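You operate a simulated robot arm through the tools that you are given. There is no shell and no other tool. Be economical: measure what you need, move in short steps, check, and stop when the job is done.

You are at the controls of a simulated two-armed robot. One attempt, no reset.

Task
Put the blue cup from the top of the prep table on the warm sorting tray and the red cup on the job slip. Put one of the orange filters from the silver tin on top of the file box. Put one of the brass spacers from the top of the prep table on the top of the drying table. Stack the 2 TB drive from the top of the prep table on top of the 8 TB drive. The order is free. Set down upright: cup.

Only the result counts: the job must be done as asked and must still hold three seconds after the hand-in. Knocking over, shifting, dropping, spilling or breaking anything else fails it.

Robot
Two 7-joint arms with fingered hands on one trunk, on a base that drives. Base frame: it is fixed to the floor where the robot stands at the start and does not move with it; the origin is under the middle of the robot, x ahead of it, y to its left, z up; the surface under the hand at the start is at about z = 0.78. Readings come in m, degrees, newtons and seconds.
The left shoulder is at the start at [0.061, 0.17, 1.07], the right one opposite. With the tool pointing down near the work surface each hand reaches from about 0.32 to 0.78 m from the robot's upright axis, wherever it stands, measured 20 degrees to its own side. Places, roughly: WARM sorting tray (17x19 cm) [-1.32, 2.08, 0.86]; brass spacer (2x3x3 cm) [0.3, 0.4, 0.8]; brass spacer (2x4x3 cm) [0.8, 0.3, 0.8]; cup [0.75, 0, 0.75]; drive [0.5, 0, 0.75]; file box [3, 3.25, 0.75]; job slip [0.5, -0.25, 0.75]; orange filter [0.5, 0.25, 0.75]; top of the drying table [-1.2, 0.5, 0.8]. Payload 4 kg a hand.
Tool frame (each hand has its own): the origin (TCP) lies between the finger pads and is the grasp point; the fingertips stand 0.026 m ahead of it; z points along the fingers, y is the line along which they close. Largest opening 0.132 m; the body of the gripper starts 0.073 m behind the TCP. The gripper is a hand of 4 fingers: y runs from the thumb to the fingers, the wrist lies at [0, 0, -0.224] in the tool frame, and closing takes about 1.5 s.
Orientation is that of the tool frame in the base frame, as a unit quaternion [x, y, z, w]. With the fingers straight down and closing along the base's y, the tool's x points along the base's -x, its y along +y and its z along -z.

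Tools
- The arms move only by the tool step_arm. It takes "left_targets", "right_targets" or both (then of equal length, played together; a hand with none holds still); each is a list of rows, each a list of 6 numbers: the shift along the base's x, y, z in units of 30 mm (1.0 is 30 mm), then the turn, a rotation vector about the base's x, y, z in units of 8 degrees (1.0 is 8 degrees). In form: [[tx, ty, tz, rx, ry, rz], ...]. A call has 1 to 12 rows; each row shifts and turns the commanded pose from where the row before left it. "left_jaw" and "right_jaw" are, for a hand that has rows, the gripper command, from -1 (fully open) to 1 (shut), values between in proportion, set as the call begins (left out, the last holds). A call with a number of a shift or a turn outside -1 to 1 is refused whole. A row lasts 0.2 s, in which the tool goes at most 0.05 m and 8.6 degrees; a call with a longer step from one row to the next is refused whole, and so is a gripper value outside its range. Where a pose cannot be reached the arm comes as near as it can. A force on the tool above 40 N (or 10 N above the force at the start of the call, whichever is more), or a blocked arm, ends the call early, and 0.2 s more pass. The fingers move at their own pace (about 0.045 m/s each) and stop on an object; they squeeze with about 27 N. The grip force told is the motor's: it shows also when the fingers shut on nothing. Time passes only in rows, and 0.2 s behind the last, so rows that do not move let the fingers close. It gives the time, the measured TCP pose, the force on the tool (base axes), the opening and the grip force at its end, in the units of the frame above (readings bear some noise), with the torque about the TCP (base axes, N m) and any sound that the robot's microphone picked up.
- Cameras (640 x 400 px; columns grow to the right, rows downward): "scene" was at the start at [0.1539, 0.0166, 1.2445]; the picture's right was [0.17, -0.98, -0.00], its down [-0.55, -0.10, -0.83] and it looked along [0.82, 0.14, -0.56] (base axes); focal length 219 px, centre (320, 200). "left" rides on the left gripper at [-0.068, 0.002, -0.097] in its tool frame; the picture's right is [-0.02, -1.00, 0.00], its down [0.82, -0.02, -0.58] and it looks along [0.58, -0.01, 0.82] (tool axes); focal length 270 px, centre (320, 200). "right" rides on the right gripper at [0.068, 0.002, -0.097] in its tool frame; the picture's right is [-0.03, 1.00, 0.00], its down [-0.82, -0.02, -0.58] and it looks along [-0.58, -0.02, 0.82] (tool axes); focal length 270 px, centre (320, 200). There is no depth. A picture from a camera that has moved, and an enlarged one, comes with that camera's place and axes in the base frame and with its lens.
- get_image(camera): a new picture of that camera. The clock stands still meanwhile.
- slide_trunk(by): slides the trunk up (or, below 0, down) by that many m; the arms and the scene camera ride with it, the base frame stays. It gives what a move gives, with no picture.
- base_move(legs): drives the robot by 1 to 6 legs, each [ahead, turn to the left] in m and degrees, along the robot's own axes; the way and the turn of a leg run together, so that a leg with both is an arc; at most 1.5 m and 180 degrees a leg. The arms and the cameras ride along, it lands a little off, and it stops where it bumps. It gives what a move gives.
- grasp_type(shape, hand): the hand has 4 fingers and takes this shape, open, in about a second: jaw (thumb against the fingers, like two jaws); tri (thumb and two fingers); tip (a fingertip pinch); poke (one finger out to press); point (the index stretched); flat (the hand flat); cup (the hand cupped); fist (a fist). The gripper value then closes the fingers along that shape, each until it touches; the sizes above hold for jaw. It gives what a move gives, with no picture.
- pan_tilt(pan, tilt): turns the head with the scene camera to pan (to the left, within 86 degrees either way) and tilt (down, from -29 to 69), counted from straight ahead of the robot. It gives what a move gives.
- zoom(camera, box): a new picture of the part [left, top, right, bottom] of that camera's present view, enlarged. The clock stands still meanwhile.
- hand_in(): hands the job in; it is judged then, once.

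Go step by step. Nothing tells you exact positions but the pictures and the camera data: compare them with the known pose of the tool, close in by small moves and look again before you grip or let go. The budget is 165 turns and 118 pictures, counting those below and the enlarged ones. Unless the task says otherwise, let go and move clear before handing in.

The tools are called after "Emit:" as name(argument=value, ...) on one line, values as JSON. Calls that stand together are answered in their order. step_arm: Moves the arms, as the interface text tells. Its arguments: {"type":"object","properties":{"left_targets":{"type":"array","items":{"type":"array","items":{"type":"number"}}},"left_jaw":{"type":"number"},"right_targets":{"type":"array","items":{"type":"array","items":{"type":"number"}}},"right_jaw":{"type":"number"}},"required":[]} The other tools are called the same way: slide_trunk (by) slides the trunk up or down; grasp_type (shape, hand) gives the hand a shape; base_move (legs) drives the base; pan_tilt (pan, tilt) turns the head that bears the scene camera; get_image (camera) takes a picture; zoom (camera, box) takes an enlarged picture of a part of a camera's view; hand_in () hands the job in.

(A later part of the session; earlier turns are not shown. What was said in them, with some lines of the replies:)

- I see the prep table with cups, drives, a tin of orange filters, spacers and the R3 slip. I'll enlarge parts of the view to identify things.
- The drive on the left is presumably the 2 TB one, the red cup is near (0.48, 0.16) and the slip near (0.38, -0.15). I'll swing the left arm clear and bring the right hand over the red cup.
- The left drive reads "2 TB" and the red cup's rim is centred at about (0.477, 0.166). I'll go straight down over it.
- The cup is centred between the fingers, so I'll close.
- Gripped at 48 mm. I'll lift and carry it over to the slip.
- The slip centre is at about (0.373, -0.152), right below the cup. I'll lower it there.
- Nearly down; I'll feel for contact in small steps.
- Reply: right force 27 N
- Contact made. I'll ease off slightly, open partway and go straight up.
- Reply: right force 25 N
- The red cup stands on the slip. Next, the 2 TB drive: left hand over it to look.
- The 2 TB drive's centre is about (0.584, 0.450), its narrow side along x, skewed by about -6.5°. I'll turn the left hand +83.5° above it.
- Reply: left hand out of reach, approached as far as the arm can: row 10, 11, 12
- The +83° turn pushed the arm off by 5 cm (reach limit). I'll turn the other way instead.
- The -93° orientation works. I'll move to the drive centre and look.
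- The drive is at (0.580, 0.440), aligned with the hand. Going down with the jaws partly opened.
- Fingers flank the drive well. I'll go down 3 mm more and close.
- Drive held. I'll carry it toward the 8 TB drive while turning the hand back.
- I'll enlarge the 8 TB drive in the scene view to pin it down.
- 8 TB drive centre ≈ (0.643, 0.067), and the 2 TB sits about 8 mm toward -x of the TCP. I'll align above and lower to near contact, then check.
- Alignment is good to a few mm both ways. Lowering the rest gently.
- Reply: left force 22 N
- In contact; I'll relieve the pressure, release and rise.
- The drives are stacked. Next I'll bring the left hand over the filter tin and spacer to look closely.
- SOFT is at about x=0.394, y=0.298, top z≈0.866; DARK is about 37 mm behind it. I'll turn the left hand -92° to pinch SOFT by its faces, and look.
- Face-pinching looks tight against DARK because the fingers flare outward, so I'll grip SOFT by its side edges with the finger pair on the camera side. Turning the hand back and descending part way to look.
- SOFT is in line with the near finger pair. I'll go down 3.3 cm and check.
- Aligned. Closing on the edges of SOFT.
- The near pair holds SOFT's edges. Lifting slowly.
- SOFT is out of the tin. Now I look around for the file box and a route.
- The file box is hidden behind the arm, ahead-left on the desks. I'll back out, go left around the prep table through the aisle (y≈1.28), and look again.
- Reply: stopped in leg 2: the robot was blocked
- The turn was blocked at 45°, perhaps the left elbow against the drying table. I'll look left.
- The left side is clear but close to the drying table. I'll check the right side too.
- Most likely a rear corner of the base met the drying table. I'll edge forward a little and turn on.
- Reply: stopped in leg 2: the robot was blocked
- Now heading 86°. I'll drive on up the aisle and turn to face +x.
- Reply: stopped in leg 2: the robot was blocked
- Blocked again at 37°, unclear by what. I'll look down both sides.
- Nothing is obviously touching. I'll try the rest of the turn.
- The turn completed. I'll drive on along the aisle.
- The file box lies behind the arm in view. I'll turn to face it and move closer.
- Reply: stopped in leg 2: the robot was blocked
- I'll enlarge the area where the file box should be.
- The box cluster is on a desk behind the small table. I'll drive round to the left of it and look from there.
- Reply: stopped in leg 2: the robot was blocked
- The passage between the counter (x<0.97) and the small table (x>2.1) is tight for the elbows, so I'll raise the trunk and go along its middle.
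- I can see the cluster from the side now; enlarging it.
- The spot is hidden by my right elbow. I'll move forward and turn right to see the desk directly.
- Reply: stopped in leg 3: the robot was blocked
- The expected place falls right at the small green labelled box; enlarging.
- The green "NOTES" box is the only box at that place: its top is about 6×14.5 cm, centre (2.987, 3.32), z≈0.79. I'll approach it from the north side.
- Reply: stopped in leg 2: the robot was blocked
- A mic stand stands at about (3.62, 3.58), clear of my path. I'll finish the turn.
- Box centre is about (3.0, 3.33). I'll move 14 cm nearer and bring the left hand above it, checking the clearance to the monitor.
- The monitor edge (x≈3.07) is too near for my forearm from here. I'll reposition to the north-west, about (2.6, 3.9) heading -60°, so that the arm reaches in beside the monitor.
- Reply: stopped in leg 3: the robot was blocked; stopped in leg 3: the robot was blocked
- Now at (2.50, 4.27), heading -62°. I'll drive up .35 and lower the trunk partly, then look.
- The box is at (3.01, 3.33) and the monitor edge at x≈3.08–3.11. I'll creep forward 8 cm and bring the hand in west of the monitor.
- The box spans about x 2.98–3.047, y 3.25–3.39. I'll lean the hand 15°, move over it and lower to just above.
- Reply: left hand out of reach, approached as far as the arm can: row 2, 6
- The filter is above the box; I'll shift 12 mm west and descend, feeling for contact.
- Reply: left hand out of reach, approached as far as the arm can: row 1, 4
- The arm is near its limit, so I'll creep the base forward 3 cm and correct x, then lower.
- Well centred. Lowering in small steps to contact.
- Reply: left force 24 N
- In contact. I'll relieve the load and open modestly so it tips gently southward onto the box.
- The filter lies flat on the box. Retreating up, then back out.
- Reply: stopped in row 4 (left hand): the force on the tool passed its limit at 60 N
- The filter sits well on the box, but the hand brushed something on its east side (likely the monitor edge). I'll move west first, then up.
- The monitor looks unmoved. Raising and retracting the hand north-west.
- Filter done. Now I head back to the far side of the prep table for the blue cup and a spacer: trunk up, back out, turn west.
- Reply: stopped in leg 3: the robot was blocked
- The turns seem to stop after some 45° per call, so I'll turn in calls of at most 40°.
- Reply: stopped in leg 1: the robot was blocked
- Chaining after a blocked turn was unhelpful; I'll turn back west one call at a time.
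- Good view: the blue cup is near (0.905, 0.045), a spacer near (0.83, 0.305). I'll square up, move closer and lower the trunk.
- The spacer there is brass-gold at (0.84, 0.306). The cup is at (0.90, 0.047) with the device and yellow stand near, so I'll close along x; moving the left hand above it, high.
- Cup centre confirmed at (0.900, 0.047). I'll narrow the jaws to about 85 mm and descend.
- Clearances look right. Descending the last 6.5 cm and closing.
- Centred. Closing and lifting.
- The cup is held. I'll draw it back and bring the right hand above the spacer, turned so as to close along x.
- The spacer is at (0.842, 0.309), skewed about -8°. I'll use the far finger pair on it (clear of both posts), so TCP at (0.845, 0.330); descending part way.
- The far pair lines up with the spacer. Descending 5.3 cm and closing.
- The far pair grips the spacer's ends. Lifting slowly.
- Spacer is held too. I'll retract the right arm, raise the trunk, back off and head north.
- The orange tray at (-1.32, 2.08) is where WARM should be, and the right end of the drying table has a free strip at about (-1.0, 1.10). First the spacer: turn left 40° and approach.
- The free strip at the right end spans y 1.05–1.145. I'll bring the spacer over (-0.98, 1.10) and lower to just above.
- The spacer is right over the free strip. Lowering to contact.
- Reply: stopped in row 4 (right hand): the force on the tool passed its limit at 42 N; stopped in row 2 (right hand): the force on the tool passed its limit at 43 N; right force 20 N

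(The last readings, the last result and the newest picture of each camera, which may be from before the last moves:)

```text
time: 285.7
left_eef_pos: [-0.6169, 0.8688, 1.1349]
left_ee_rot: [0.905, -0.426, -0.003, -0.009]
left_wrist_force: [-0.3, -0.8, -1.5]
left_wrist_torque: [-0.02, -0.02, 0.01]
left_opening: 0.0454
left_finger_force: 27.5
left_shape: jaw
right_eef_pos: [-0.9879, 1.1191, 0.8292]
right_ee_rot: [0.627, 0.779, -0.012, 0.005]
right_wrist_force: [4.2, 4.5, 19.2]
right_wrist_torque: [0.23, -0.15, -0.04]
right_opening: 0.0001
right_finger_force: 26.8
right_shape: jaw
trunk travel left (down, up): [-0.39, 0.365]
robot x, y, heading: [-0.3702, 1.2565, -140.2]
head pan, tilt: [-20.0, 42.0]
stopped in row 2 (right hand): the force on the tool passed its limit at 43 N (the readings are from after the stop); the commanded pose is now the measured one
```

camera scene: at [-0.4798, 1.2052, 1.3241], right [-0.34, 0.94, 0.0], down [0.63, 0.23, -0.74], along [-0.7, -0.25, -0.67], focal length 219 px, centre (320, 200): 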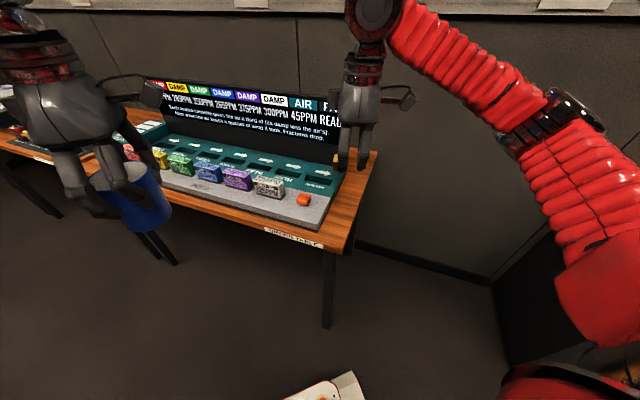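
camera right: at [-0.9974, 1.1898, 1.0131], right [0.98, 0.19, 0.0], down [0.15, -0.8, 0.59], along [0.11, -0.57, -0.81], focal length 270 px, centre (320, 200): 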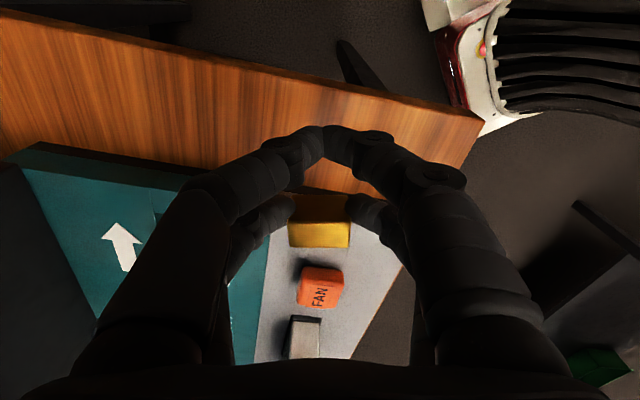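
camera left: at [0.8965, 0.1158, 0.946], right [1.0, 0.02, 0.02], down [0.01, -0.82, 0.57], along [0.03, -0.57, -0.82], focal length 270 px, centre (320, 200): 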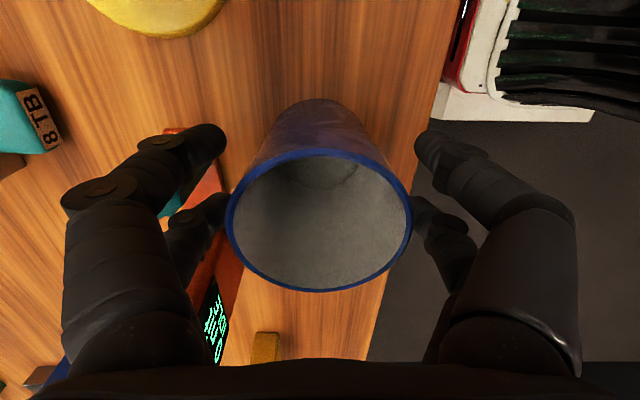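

Firm contact at z≈0.83. I'll ease up and open.

Emit:
step_arm(right_targets=[[0, 0, 0.07, 0, 0, 0], [0, 0, 0.03, 0, 0, 0]])

Emit:
step_arm(right_targets=[[0, 0, 0, 0, 0, 0], [0, 0, 0, 0, 0, 0], [0, 0, 0, 0, 0, 0], [0, 0, 0, 0, 0, 0], [0, 0, 0, 0, 0, 0]], right_jaw=0.0)

Emit:
step_arm(right_targets=[[0, 0, 0.5, 0, 0, 0], [0, 0, 1, 0, 0, 0], [0, 0, 1, 0, 0, 0], [0, 0, 1, 0, 0, 0], [0, 0, 1, 0, 0, 0], [0, 0, 1, 0, 0, 0], [0, 0, 1, 0, 0, 0]])

Emit:
get_image(camera="right")

```text
time: 286.3
left_eef_pos: [-0.6178, 0.8691, 1.134]
left_ee_rot: [0.905, -0.425, -0.003, -0.009]
left_wrist_force: [0.2, 0.2, -1.2]
left_wrist_torque: [-0.01, -0.02, 0.04]
left_opening: 0.0457
left_finger_force: 26.5
left_shape: jaw
right_eef_pos: [-0.9872, 1.1188, 0.8292]
right_ee_rot: [0.627, 0.779, -0.01, 0.004]
right_wrist_force: [1.1, -2.2, 8.4]
right_wrist_torque: [-0.13, -0.06, 0.04]
right_opening: 0.0
right_finger_force: 26.9
right_shape: jaw
trunk travel left (down, up): [-0.39, 0.365]
robot x, y, heading: [-0.3669, 1.2594, -140.1]
head pan, tilt: [-20.0, 42.0]
```

```text
time: 287.5
left_eef_pos: [-0.6185, 0.8688, 1.1348]
left_ee_rot: [0.905, -0.425, -0.002, -0.01]
left_wrist_force: [-0.4, 0.7, -1.1]
left_wrist_torque: [0.02, 0.01, 0.0]
left_opening: 0.0456
left_finger_force: 27.4
left_shape: jaw
right_eef_pos: [-0.9877, 1.1199, 0.8292]
right_ee_rot: [0.628, 0.778, -0.011, 0.003]
right_wrist_force: [-0.3, 0.4, -0.8]
right_wrist_torque: [0.0, 0.0, 0.02]
right_opening: 0.0657
right_finger_force: 0.0
right_shape: jaw
trunk travel left (down, up): [-0.39, 0.365]
robot x, y, heading: [-0.3673, 1.2551, -140.1]
head pan, tilt: [-20.0, 42.0]
```

```text
time: 289.1
left_eef_pos: [-0.6178, 0.869, 1.1346]
left_ee_rot: [0.905, -0.426, -0.002, -0.01]
left_wrist_force: [0.3, -0.4, -1.4]
left_wrist_torque: [0.0, 0.01, 0.01]
left_opening: 0.0457
left_finger_force: 26.7
left_shape: jaw
right_eef_pos: [-0.9863, 1.1186, 1.0249]
right_ee_rot: [0.627, 0.779, -0.01, 0.004]
right_wrist_force: [0.3, 0.3, 0.0]
right_wrist_torque: [0.01, 0.03, 0.0]
right_opening: 0.0656
right_finger_force: 0.0
right_shape: jaw
trunk travel left (down, up): [-0.39, 0.365]
robot x, y, heading: [-0.3701, 1.2611, -140.1]
head pan, tilt: [-20.0, 42.0]
```

```text
31 pictures are left
camera right: at [-0.9991, 1.1888, 1.1205], right [0.98, 0.19, -0.01], down [0.16, -0.79, 0.59], along [0.1, -0.58, -0.81], focal length 270 px, centre (320, 200)
```

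right: 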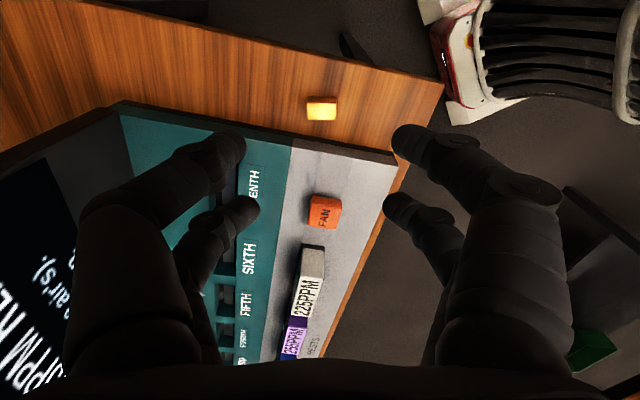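

The spacer stands on the drying table. Now for the cup: retract the right arm, raise the trunk slightly and turn toward the sorting desk.

Emit:
step_arm(right_targets=[[0.9, 0.3, 0.4, 0, 0, 0], [0.9, 0.3, 0.4, 0, 0, 0], [0.9, 0.3, 0.4, 0, 0, 0], [0.9, 0.3, 0.4, 0, 0, 0], [0.9, 0.3, 0.4, 0, 0, 0], [0.9, 0.3, 0.4, 0, 0, 0], [0.9, 0.3, 0.4, 0, 0, 0]])

Emit:
slide_trunk(by=0.1)

Emit:
base_move(legs=[[-0.1, 0]])

Emit:
base_move(legs=[[0, -40]])

Emit:
base_move(legs=[[0, -40]])

```text
time: 290.7
left_eef_pos: [-0.6186, 0.8694, 1.1343]
left_ee_rot: [0.905, -0.425, -0.003, -0.01]
left_wrist_force: [0.6, 0.6, -1.0]
left_wrist_torque: [-0.01, -0.01, -0.04]
left_opening: 0.0456
left_finger_force: 27.1
left_shape: jaw
right_eef_pos: [-0.7975, 1.183, 1.1076]
right_ee_rot: [0.627, 0.779, -0.01, 0.003]
right_wrist_force: [-0.6, 0.0, -0.7]
right_wrist_torque: [0.0, 0.01, -0.02]
right_opening: 0.0654
right_finger_force: 0.1
right_shape: jaw
trunk travel left (down, up): [-0.39, 0.365]
robot x, y, heading: [-0.3713, 1.2614, -140.1]
head pan, tilt: [-20.0, 42.0]
```

```text
time: 292.0
left_eef_pos: [-0.618, 0.869, 1.2343]
left_ee_rot: [0.905, -0.424, -0.002, -0.011]
left_wrist_force: [1.0, -0.6, -1.9]
left_wrist_torque: [-0.01, 0.02, 0.0]
left_opening: 0.0458
left_finger_force: 26.9
left_shape: jaw
right_eef_pos: [-0.7998, 1.1824, 1.2082]
right_ee_rot: [0.627, 0.779, -0.01, 0.004]
right_wrist_force: [-0.1, 0.5, -0.1]
right_wrist_torque: [0.0, 0.02, 0.0]
right_opening: 0.0656
right_finger_force: 0.1
right_shape: jaw
trunk travel left (down, up): [-0.49, 0.265]
robot x, y, heading: [-0.3673, 1.2595, -140.3]
head pan, tilt: [-20.0, 42.0]
```

```text
time: 293.2
left_eef_pos: [-0.5391, 0.9354, 1.2354]
left_ee_rot: [0.905, -0.425, -0.002, -0.01]
left_wrist_force: [0.1, -0.3, -1.4]
left_wrist_torque: [-0.03, 0.0, 0.0]
left_opening: 0.0455
left_finger_force: 27.1
left_shape: jaw
right_eef_pos: [-0.7197, 1.2488, 1.2087]
right_ee_rot: [0.627, 0.779, -0.012, 0.004]
right_wrist_force: [0.4, 0.4, -0.1]
right_wrist_torque: [-0.04, 0.03, 0.05]
right_opening: 0.0656
right_finger_force: 0.1
right_shape: jaw
trunk travel left (down, up): [-0.49, 0.265]
robot x, y, heading: [-0.2922, 1.3258, -140.2]
head pan, tilt: [-20.0, 42.0]
```

```text
time: 296.0
left_eef_pos: [-0.7336, 1.1927, 1.2374]
left_ee_rot: [-0.704, 0.71, -0.002, 0.009]
left_wrist_force: [-1.3, 0.6, -1.2]
left_wrist_torque: [-0.07, 0.04, 0.0]
left_opening: 0.0455
left_finger_force: 26.6
left_shape: jaw
right_eef_pos: [-0.6698, 1.5483, 1.2076]
right_ee_rot: [0.857, 0.516, -0.013, 0.001]
right_wrist_force: [-0.2, 1.2, -0.3]
right_wrist_torque: [-0.08, 0.05, 0.03]
right_opening: 0.0661
right_finger_force: 0.0
right_shape: jaw
trunk travel left (down, up): [-0.49, 0.265]
robot x, y, heading: [-0.2929, 1.2827, -179.6]
head pan, tilt: [-20.0, 42.0]
stopped in leg 1: the robot was blocked; the commanded pose is now the measured one
```

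```text
time: 298.5
left_eef_pos: [-0.6925, 1.4926, 1.2363]
left_ee_rot: [-0.419, 0.908, -0.005, 0.009]
left_wrist_force: [-0.4, 0.7, -1.7]
left_wrist_torque: [0.02, -0.02, -0.01]
left_opening: 0.0456
left_finger_force: 27.1
left_shape: jaw
right_eef_pos: [-0.4147, 1.7248, 1.209]
right_ee_rot: [0.981, 0.192, -0.011, -0.004]
right_wrist_force: [0.2, 0.2, 0.2]
right_wrist_torque: [0.03, 0.0, 0.0]
right_opening: 0.066
right_finger_force: 0.1
right_shape: jaw
trunk travel left (down, up): [-0.49, 0.265]
robot x, y, heading: [-0.3166, 1.2504, 140.4]
head pan, tilt: [-20.0, 42.0]
```

The tray now lies straight ahead at 1.3 m. I'll drive 0.53 m closer and look.

Emit:
base_move(legs=[[0.53, 0]])

Emit:
pan_tilt(pan=-5, tilt=42)

Emit:
get_image(camera="scene")

```text
time: 301.6
left_eef_pos: [-1.1016, 1.8299, 1.236]
left_ee_rot: [-0.419, 0.908, -0.004, 0.01]
left_wrist_force: [0.2, -0.5, -1.6]
left_wrist_torque: [-0.03, -0.01, 0.0]
left_opening: 0.0453
left_finger_force: 27.1
left_shape: jaw
right_eef_pos: [-0.8229, 2.0613, 1.2104]
right_ee_rot: [0.981, 0.192, -0.01, -0.005]
right_wrist_force: [-0.1, -0.3, 0.0]
right_wrist_torque: [-0.01, -0.01, -0.03]
right_opening: 0.0656
right_finger_force: 0.0
right_shape: jaw
trunk travel left (down, up): [-0.49, 0.265]
robot x, y, heading: [-0.7243, 1.5894, 140.4]
head pan, tilt: [-20.0, 42.0]
```

```text
time: 302.4
left_eef_pos: [-1.1009, 1.8294, 1.2371]
left_ee_rot: [-0.42, 0.908, -0.005, 0.009]
left_wrist_force: [0.3, -0.2, -1.3]
left_wrist_torque: [-0.01, -0.01, 0.0]
left_opening: 0.0455
left_finger_force: 27.1
left_shape: jaw
right_eef_pos: [-0.8224, 2.0608, 1.2103]
right_ee_rot: [0.981, 0.192, -0.011, -0.004]
right_wrist_force: [-0.2, 0.1, 0.0]
right_wrist_torque: [0.02, -0.02, 0.02]
right_opening: 0.066
right_finger_force: 0.0
right_shape: jaw
trunk travel left (down, up): [-0.49, 0.265]
robot x, y, heading: [-0.7264, 1.5915, 140.6]
head pan, tilt: [-5.0, 42.0]
```

```text
30 pictures are left
camera scene: at [-0.8026, 1.6637, 1.4249], right [0.7, 0.71, 0.0], down [0.48, -0.47, -0.74], along [-0.53, 0.52, -0.67], focal length 219 px, centre (320, 200)
```

scene: 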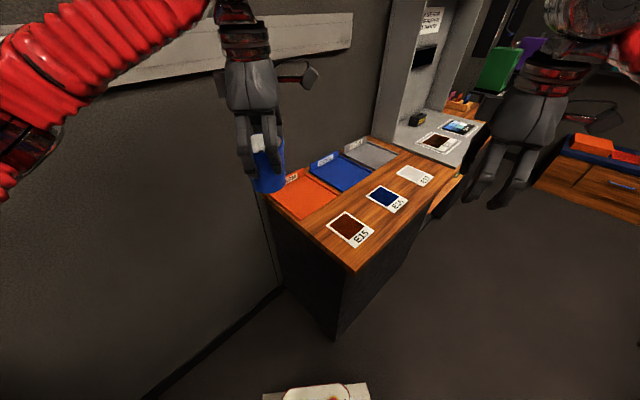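

Zooming on the tray labels to confirm which is WARM.

Emit:
zoom(camera="scene", box=[250, 130, 410, 240])

```text
3.64 times, centred on (330, 185) of scene
camera zoom: at [-0.8026, 1.6637, 1.4249], right [0.7, 0.71, 0.0], down [0.48, -0.47, -0.74], along [-0.53, 0.52, -0.67], focal length 795 px, centre (284, 254)
```

zoom: 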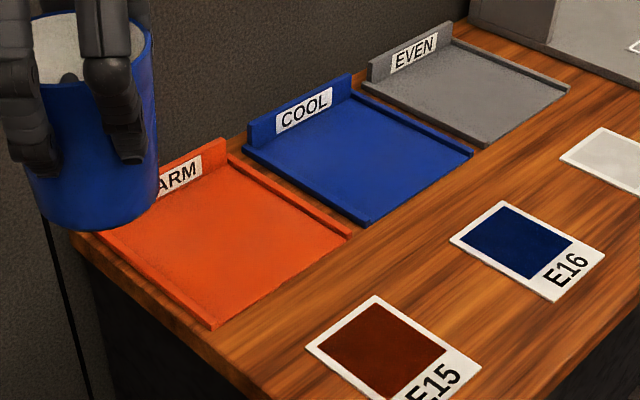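

The orange tray is WARM, centre (-1.32, 2.08). I'll ease forward 6 cm, lower the trunk and bring the cup over it.

Emit:
base_move(legs=[[0.06, 0]])

Emit:
slide_trunk(by=-0.1)

Emit:
step_arm(left_targets=[[-0.72, 0.95, 0, 0, 0, 0], [-0.72, 0.95, 0, 0, 0, 0], [-0.72, 0.95, 0, 0, 0, 0], [-0.72, 0.95, 0, 0, 0, 0]])

```text
time: 303.4
left_eef_pos: [-1.1503, 1.8694, 1.2361]
left_ee_rot: [-0.419, 0.908, -0.007, 0.009]
left_wrist_force: [-0.7, 1.0, -1.4]
left_wrist_torque: [-0.06, -0.05, 0.01]
left_opening: 0.0453
left_finger_force: 26.9
left_shape: jaw
right_eef_pos: [-0.8719, 2.1002, 1.2095]
right_ee_rot: [0.981, 0.193, -0.01, -0.004]
right_wrist_force: [0.1, -0.3, -0.4]
right_wrist_torque: [-0.04, -0.03, 0.0]
right_opening: 0.0659
right_finger_force: 0.1
right_shape: jaw
trunk travel left (down, up): [-0.49, 0.265]
robot x, y, heading: [-0.7722, 1.6251, 140.7]
head pan, tilt: [-5.0, 42.0]
```

```text
time: 304.7
left_eef_pos: [-1.1471, 1.8671, 1.1377]
left_ee_rot: [-0.419, 0.908, -0.005, 0.009]
left_wrist_force: [0.0, -0.1, -1.0]
left_wrist_torque: [-0.03, -0.03, -0.02]
left_opening: 0.0453
left_finger_force: 26.9
left_shape: jaw
right_eef_pos: [-0.8695, 2.0982, 1.1113]
right_ee_rot: [0.981, 0.193, -0.012, -0.004]
right_wrist_force: [-0.3, 0.1, 0.7]
right_wrist_torque: [-0.01, -0.04, 0.0]
right_opening: 0.0657
right_finger_force: 0.1
right_shape: jaw
trunk travel left (down, up): [-0.39, 0.365]
robot x, y, heading: [-0.7714, 1.6295, 140.5]
head pan, tilt: [-5.0, 42.0]
```

```text
time: 305.7
left_eef_pos: [-1.234, 1.9816, 1.1368]
left_ee_rot: [-0.419, 0.908, -0.004, 0.009]
left_wrist_force: [-0.6, 0.5, -1.4]
left_wrist_torque: [0.0, 0.0, -0.01]
left_opening: 0.0455
left_finger_force: 27.1
left_shape: jaw
right_eef_pos: [-0.8705, 2.099, 1.1111]
right_ee_rot: [0.981, 0.193, -0.011, -0.004]
right_wrist_force: [-1.2, 0.0, 0.2]
right_wrist_torque: [-0.02, -0.04, 0.0]
right_opening: 0.066
right_finger_force: 0.1
right_shape: jaw
trunk travel left (down, up): [-0.39, 0.365]
robot x, y, heading: [-0.7726, 1.6316, 140.4]
head pan, tilt: [-5.0, 42.0]
```

Emit:
step_arm(left_targets=[[-0.55, 0.78, 0, 0, 0, 0], [-0.55, 0.78, 0, 0, 0, 0], [-0.55, 0.78, 0, 0, 0, 0], [-0.55, 0.78, 0, 0, 0, 0], [0, 0, -1, 0, 0, 0], [0, 0, -1, 0, 0, 0], [0, 0, -1, 0, 0, 0], [0, 0, -1, 0, 0, 0], [0, 0, -1, 0, 0, 0], [0, 0, -1, 0, 0, 0]])

Emit:
zoom(camera="scene", box=[220, 90, 420, 250])

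```text
time: 307.9
left_eef_pos: [-1.2796, 2.0382, 0.9436]
left_ee_rot: [-0.42, 0.907, -0.005, 0.009]
left_wrist_force: [-0.1, -0.7, -1.5]
left_wrist_torque: [0.0, -0.03, -0.01]
left_opening: 0.0453
left_finger_force: 27.0
left_shape: jaw
left hand out of reach, approached as far as the arm can: row 3, 4
right_eef_pos: [-0.871, 2.1001, 1.1107]
right_ee_rot: [0.981, 0.193, -0.01, -0.004]
right_wrist_force: [1.6, -0.5, -0.4]
right_wrist_torque: [0.03, -0.03, -0.02]
right_opening: 0.0658
right_finger_force: 0.1
right_shape: jaw
trunk travel left (down, up): [-0.39, 0.365]
robot x, y, heading: [-0.7739, 1.6307, 140.6]
head pan, tilt: [-5.0, 42.0]
```

```text
2.50 times, centred on (320, 170) of scene
camera zoom: at [-0.8638, 1.714, 1.324], right [0.7, 0.71, 0.0], down [0.48, -0.47, -0.74], along [-0.53, 0.52, -0.67], focal length 547 px, centre (320, 275)
```

zoom: 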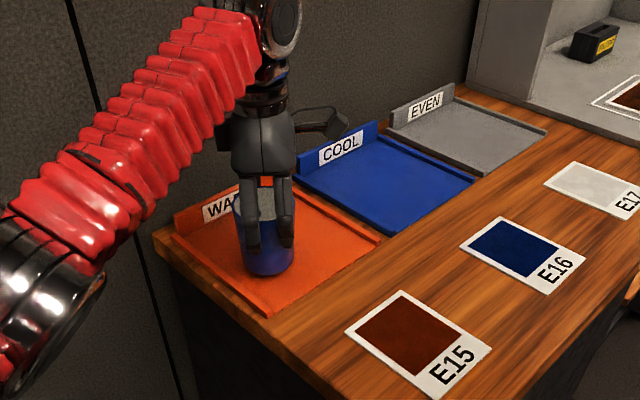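

Already over the tray, but I'd like it more central: creep forward 4 cm, then lower.

Emit:
base_move(legs=[[0.04, 0]])

Emit:
get_image(camera="left")

```text
time: 308.8
left_eef_pos: [-1.3117, 2.0658, 0.9424]
left_ee_rot: [-0.42, 0.907, -0.006, 0.01]
left_wrist_force: [-0.3, 0.0, -1.6]
left_wrist_torque: [-0.02, -0.02, -0.04]
left_opening: 0.045
left_finger_force: 27.1
left_shape: jaw
right_eef_pos: [-0.9027, 2.1262, 1.1097]
right_ee_rot: [0.981, 0.192, -0.009, -0.002]
right_wrist_force: [0.1, 0.6, -0.4]
right_wrist_torque: [-0.04, -0.03, 0.0]
right_opening: 0.0661
right_finger_force: 0.1
right_shape: jaw
trunk travel left (down, up): [-0.39, 0.365]
robot x, y, heading: [-0.8041, 1.6517, 140.5]
head pan, tilt: [-5.0, 42.0]
```

```text
27 pictures are left
camera left: at [-1.2714, 2.119, 1.04], right [0.78, -0.63, 0.02], down [-0.53, -0.63, 0.57], along [-0.34, -0.45, -0.82], focal length 270 px, centre (320, 200)
```

left: 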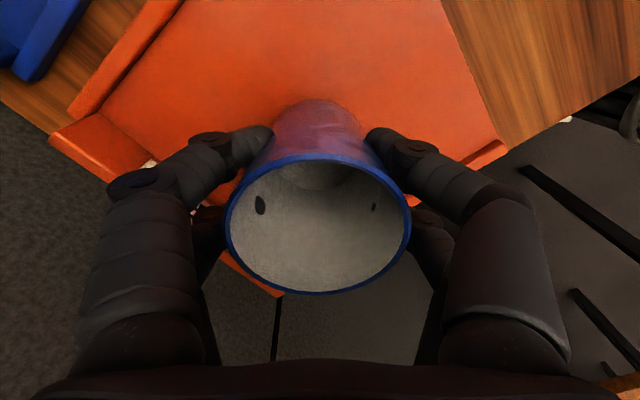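

Central over the tray. Lowering to contact.

Emit:
step_arm(left_targets=[[0, 0, -0.25, 0, 0, 0], [0, 0, -0.2, 0, 0, 0], [0, 0, -0.12, 0, 0, 0], [0, 0, 0, 0, 0, 0]])

Emit:
step_arm(left_targets=[[0, 0, -0.1, 0, 0, 0], [0, 0, -0.08, 0, 0, 0], [0, 0, 0, 0, 0, 0]])

```text
time: 309.8
left_eef_pos: [-1.3098, 2.0637, 0.93]
left_ee_rot: [-0.419, 0.908, -0.002, 0.008]
left_wrist_force: [-4.1, 0.2, 22.0]
left_wrist_torque: [0.08, 0.19, -0.04]
left_opening: 0.0455
left_finger_force: 26.7
left_shape: jaw
right_eef_pos: [-0.8992, 2.1229, 1.1126]
right_ee_rot: [0.981, 0.192, -0.012, -0.005]
right_wrist_force: [0.7, 0.6, -0.3]
right_wrist_torque: [-0.01, -0.01, 0.02]
right_opening: 0.0662
right_finger_force: 0.1
right_shape: jaw
trunk travel left (down, up): [-0.39, 0.365]
robot x, y, heading: [-0.8024, 1.6556, 140.4]
head pan, tilt: [-5.0, 42.0]
```

```text
time: 310.4
left_eef_pos: [-1.3104, 2.0648, 0.9317]
left_ee_rot: [-0.418, 0.908, 0.002, 0.007]
left_wrist_force: [1.2, -4.6, 16.0]
left_wrist_torque: [-0.12, -0.06, 0.02]
left_opening: 0.046
left_finger_force: 27.1
left_shape: jaw
right_eef_pos: [-0.8998, 2.1232, 1.1114]
right_ee_rot: [0.981, 0.193, -0.011, -0.004]
right_wrist_force: [-0.3, 0.6, 0.0]
right_wrist_torque: [-0.02, 0.01, -0.03]
right_opening: 0.0661
right_finger_force: 0.0
right_shape: jaw
trunk travel left (down, up): [-0.39, 0.365]
robot x, y, heading: [-0.8008, 1.6556, 140.6]
head pan, tilt: [-5.0, 42.0]
stopped in row 3 (left hand): the force on the tool passed its limit at 41 N (the readings are from after the stop); the commanded pose is now the measured one
```

Contact on the tray. Ease off, open, and rise straight.

Emit:
step_arm(left_targets=[[0, 0, 0.05, 0, 0, 0], [0, 0, 0, 0, 0, 0]])

Emit:
step_arm(left_targets=[[0, 0, 0, 0, 0, 0], [0, 0, 0, 0, 0, 0], [0, 0, 0, 0, 0, 0], [0, 0, 0, 0, 0, 0], [0, 0, 0, 0, 0, 0]], left_jaw=-0.4)

Emit:
get_image(camera="left")

```text
time: 311.0
left_eef_pos: [-1.3105, 2.0651, 0.9308]
left_ee_rot: [-0.42, 0.908, 0.0, 0.007]
left_wrist_force: [-0.3, 0.8, 14.1]
left_wrist_torque: [0.0, 0.02, -0.06]
left_opening: 0.0458
left_finger_force: 27.3
left_shape: jaw
right_eef_pos: [-0.8986, 2.1236, 1.1122]
right_ee_rot: [0.981, 0.192, -0.012, -0.004]
right_wrist_force: [0.1, 0.2, 0.2]
right_wrist_torque: [0.04, 0.0, -0.02]
right_opening: 0.0662
right_finger_force: 0.1
right_shape: jaw
trunk travel left (down, up): [-0.39, 0.365]
robot x, y, heading: [-0.8022, 1.6542, 140.3]
head pan, tilt: [-5.0, 42.0]
```

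```text
time: 312.2
left_eef_pos: [-1.3111, 2.0655, 0.9283]
left_ee_rot: [-0.419, 0.908, -0.001, 0.008]
left_wrist_force: [0.3, 0.0, -1.1]
left_wrist_torque: [0.02, 0.02, -0.01]
left_opening: 0.0921
left_finger_force: 0.1
left_shape: jaw
right_eef_pos: [-0.8996, 2.1259, 1.1126]
right_ee_rot: [0.981, 0.192, -0.01, -0.003]
right_wrist_force: [0.1, -1.2, 1.1]
right_wrist_torque: [-0.01, 0.03, 0.02]
right_opening: 0.0659
right_finger_force: 0.0
right_shape: jaw
trunk travel left (down, up): [-0.39, 0.365]
robot x, y, heading: [-0.7997, 1.6546, 140.5]
head pan, tilt: [-5.0, 42.0]
```

```text
26 pictures are left
camera left: at [-1.2698, 2.118, 1.0271], right [0.78, -0.63, 0.01], down [-0.52, -0.64, 0.57], along [-0.35, -0.45, -0.82], focal length 270 px, centre (320, 200)
```

left: 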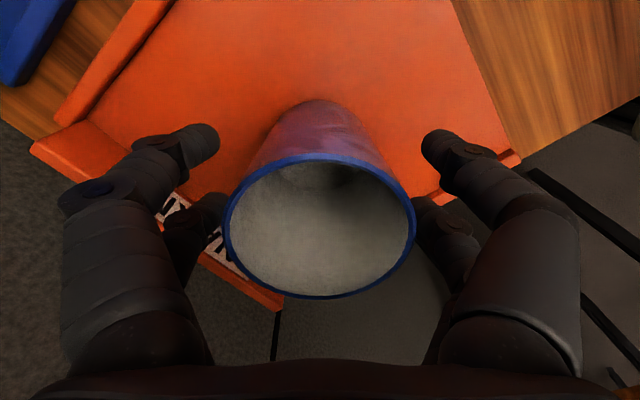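

Released cleanly; rising straight up and away.

Emit:
step_arm(left_targets=[[0, 0, 0.5, 0, 0, 0], [0, 0, 1, 0, 0, 0], [0, 0, 1, 0, 0, 0], [0, 0, 1, 0, 0, 0], [0, 0, 1, 0, 0, 0], [0, 0, 1, 0, 0, 0], [0.6, -0.6, 0.5, 0, 0, 0], [0.8, -0.8, 0, 0, 0, 0], [0.8, -0.8, 0, 0, 0, 0], [0.8, -0.8, 0, 0, 0, 0]])

Emit:
zoom(camera="scene", box=[200, 80, 440, 260])

```text
time: 314.4
left_eef_pos: [-1.2205, 1.9739, 1.11]
left_ee_rot: [-0.419, 0.908, 0.0, 0.008]
left_wrist_force: [-0.2, -0.7, -0.1]
left_wrist_torque: [0.0, 0.02, 0.0]
left_opening: 0.0922
left_finger_force: 0.1
left_shape: jaw
right_eef_pos: [-0.8995, 2.1233, 1.1127]
right_ee_rot: [0.981, 0.192, -0.011, -0.004]
right_wrist_force: [-0.3, 0.2, -0.5]
right_wrist_torque: [0.01, 0.0, 0.02]
right_opening: 0.0658
right_finger_force: 0.0
right_shape: jaw
trunk travel left (down, up): [-0.39, 0.365]
robot x, y, heading: [-0.8007, 1.6535, 140.5]
head pan, tilt: [-5.0, 42.0]
```

```text
2.22 times, centred on (320, 170) of scene
camera zoom: at [-0.8943, 1.7385, 1.3242], right [0.7, 0.71, 0.0], down [0.48, -0.47, -0.74], along [-0.53, 0.52, -0.67], focal length 486 px, centre (320, 267)
```

zoom: 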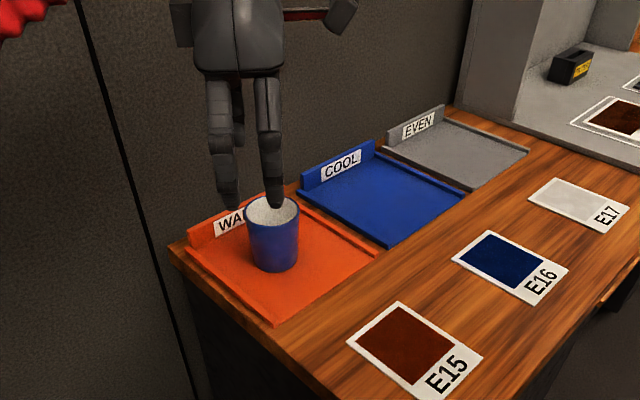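

The blue cup stands upright on the WARM tray, and the red cup, filter, spacer and drive were each seen in place after release. Both hands are clear, so I'm handing in.

Emit:
hand_in()

```text
The job is handed in.
```

I handed the job in. All five items were where you asked when I last looked, but I took the green box labelled "NOTES" to be the file box.

- **Blue cup:** it stands upright on the orange tray labelled WARM.
- **Red cup:** it stands upright on the R3 job slip.
- **Orange filter:** the SOFT filter lies flat on the green "NOTES" box. That was the only box at the position given for the file box.
- **Brass spacer:** the one from the back edge of the prep table is on the free right end of the drying table.
- **2 TB drive:** it is stacked squarely on the 8 TB drive.

**Monitor contact:** while pulling back from the file box, my left hand met about 60 N of resistance, most likely from the edge of the monitor beside it. The monitor looked unmoved in the pictures afterwards.
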